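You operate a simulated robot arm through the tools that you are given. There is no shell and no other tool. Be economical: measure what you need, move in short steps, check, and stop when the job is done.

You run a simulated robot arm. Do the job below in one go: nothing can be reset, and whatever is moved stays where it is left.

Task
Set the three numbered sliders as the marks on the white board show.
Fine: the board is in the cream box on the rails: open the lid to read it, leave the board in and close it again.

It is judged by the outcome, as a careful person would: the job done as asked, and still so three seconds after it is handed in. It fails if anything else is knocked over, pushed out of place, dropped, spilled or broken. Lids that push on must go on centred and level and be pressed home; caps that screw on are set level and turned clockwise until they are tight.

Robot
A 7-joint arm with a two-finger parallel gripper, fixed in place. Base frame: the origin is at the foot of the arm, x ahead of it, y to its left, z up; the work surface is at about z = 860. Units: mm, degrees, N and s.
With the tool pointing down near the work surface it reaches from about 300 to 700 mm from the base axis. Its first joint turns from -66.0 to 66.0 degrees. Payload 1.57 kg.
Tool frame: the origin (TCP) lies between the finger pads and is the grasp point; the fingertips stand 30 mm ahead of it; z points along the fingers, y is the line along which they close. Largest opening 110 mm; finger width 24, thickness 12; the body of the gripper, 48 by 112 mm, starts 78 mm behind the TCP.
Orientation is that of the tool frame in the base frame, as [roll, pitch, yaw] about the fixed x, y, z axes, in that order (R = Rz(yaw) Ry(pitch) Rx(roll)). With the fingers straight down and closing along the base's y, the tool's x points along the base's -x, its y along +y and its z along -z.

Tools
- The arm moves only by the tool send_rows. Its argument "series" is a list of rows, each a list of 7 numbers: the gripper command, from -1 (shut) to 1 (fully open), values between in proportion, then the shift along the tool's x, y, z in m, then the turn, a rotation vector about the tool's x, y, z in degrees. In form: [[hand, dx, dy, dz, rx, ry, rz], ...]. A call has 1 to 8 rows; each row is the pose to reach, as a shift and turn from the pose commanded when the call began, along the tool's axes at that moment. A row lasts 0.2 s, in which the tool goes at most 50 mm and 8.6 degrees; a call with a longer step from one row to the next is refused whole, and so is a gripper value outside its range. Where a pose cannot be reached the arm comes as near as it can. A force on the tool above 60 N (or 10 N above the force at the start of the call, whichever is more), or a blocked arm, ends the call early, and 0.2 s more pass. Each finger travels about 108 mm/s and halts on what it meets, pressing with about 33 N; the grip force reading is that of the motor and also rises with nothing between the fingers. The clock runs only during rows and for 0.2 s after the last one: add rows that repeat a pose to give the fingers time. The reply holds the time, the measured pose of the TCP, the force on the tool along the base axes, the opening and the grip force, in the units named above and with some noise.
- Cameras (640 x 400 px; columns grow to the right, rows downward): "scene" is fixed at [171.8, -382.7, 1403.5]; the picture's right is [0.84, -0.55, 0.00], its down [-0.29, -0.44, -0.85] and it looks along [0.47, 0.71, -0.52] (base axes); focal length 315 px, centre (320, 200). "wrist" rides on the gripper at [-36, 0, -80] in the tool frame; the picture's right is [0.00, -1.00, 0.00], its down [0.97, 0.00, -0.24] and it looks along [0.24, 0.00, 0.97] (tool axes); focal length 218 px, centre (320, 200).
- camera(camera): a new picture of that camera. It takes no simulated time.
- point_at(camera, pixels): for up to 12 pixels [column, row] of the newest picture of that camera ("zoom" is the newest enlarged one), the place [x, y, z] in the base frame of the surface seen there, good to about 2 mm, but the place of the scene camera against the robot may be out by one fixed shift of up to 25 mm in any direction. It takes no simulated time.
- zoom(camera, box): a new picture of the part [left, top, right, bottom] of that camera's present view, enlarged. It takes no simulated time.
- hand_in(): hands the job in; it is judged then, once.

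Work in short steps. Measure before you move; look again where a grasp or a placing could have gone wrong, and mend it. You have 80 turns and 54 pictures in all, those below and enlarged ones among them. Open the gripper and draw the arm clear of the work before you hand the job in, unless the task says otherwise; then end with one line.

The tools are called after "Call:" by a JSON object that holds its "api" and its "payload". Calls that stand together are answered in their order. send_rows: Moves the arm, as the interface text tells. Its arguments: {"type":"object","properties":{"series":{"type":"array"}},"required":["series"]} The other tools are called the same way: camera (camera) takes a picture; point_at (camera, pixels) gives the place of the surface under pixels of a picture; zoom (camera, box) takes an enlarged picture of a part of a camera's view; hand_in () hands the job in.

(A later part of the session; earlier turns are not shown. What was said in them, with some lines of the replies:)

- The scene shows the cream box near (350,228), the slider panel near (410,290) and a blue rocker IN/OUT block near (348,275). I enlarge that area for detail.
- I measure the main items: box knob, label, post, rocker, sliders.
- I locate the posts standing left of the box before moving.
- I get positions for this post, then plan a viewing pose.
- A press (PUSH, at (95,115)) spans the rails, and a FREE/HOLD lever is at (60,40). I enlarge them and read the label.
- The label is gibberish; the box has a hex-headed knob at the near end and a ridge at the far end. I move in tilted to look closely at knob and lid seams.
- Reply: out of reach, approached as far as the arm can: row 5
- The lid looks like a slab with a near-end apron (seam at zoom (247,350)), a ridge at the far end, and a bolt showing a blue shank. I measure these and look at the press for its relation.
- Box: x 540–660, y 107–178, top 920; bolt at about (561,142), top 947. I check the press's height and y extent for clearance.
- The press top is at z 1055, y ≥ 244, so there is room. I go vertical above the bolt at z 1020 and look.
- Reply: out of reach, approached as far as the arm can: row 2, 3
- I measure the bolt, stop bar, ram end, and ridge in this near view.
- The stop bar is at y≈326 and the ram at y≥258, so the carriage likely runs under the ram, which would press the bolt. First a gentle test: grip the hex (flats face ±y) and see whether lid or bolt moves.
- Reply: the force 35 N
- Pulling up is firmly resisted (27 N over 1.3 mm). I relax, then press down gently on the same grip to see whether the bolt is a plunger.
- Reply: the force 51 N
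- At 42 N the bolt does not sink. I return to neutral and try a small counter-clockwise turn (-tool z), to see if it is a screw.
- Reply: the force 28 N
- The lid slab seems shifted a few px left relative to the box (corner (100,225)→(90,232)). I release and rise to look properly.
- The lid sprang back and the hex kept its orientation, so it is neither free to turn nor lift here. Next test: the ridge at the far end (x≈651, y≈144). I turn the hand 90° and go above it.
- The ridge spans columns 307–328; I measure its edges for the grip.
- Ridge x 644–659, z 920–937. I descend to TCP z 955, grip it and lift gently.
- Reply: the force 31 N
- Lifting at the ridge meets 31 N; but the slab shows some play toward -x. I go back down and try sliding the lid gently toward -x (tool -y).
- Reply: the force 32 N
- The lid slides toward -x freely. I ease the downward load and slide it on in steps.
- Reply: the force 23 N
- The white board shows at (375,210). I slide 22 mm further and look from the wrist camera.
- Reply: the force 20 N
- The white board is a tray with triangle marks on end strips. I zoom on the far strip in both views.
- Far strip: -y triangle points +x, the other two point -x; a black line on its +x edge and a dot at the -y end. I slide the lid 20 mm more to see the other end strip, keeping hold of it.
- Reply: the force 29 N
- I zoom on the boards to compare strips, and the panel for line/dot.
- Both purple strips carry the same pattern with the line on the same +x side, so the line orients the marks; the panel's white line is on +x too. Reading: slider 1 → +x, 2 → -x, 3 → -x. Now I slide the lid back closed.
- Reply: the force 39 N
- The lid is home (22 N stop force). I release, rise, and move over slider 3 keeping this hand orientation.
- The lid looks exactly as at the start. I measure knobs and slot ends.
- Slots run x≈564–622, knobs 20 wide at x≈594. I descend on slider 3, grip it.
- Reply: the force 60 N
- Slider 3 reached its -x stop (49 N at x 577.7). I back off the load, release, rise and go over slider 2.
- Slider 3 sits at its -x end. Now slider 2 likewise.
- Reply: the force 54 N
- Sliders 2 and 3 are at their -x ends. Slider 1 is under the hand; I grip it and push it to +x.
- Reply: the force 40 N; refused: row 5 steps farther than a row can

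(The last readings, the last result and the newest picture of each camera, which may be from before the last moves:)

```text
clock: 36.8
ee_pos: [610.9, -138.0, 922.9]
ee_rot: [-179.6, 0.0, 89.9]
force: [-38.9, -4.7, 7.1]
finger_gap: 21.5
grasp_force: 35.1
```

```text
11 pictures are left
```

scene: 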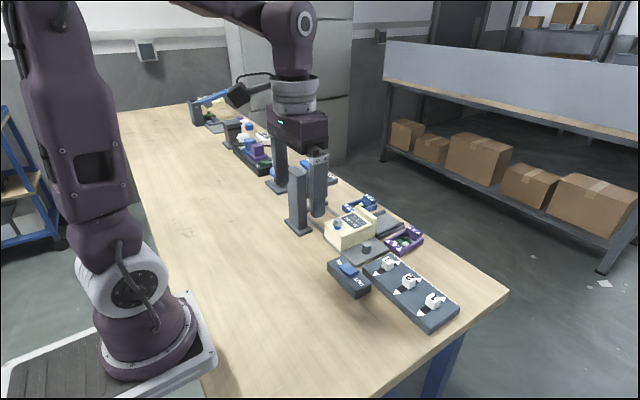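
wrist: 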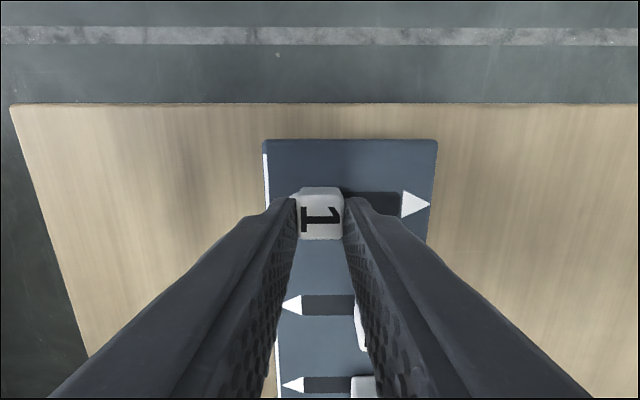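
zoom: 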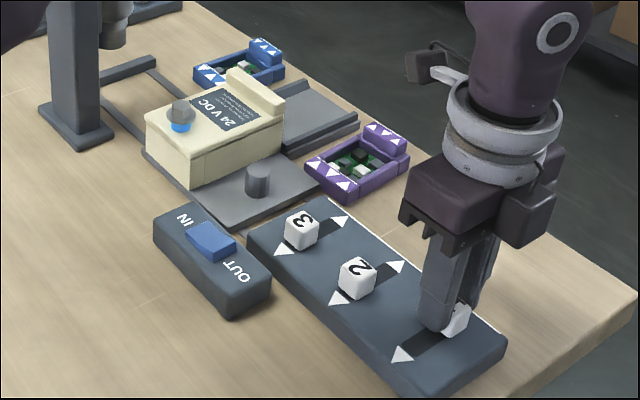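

Slider 1 is at its +x stop (39 N). The withdraw step was too long in one row; I repeat it with shorter rows.

Call:
{"api": "send_rows", "payload": {"series": [[-1, 0, -0.004, 0, 0, 0, 0], [-0.5, 0, -0.004, 0, 0, 0, 0], [-0.2, 0, -0.004, 0, 0, 0, 0], [-0.2, 0, -0.004, -0.035, 0, 0, 0], [0, 0, -0.02, -0.07, 0, 0, 0], [0.2, 0, -0.05, -0.1, 0, 0, 0], [0.2, 0, -0.08, -0.13, 0, 0, 0], [0.2, 0, -0.11, -0.16, 0, 0, 0]]}}

Call:
{"api": "zoom", "payload": {"camera": "scene", "box": [310, 180, 470, 330]}}

Call:
{"api": "camera", "payload": {"camera": "wrist"}}

```text
clock: 38.6
ee_pos: [503.8, -138.7, 1082.3]
ee_rot: [-180.0, 0.0, 90.0]
force: [-0.5, 0.0, -0.2]
finger_gap: 66.4
grasp_force: 0.0
```

```text
2.67 times, centred on (390, 255) of scene
```

zoom: 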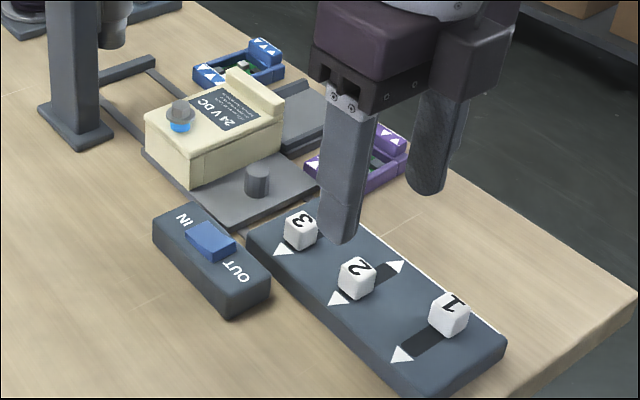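

```text
9 pictures are left
```

wrist: 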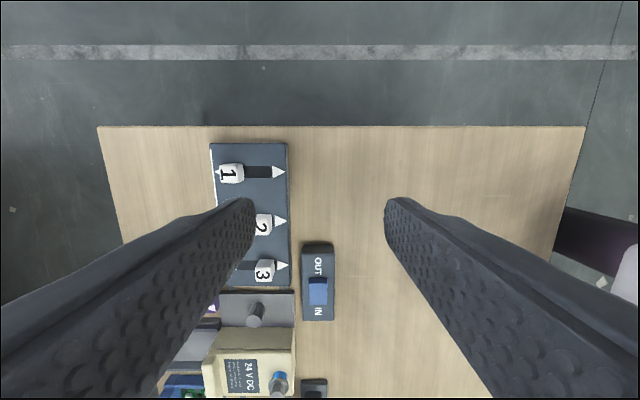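

All three sliders rest at their marked ends, the lid is closed, nothing else has moved, and the hand is open and clear. I hand in.

Call:
{"api": "hand_in", "payload": {}}

```text
The job is handed in.
```

I set slider 1 towards the side of the panel with the white line (away from the arm), and sliders 2 and 3 towards the opposite side (nearer the arm), as the white board's marks show. I read only the end strip of the board farther from the arm. The near strip stayed hidden under the lid, and I took it to match because the purple board's two strips do. The cream box's lid is closed again with the board still inside.
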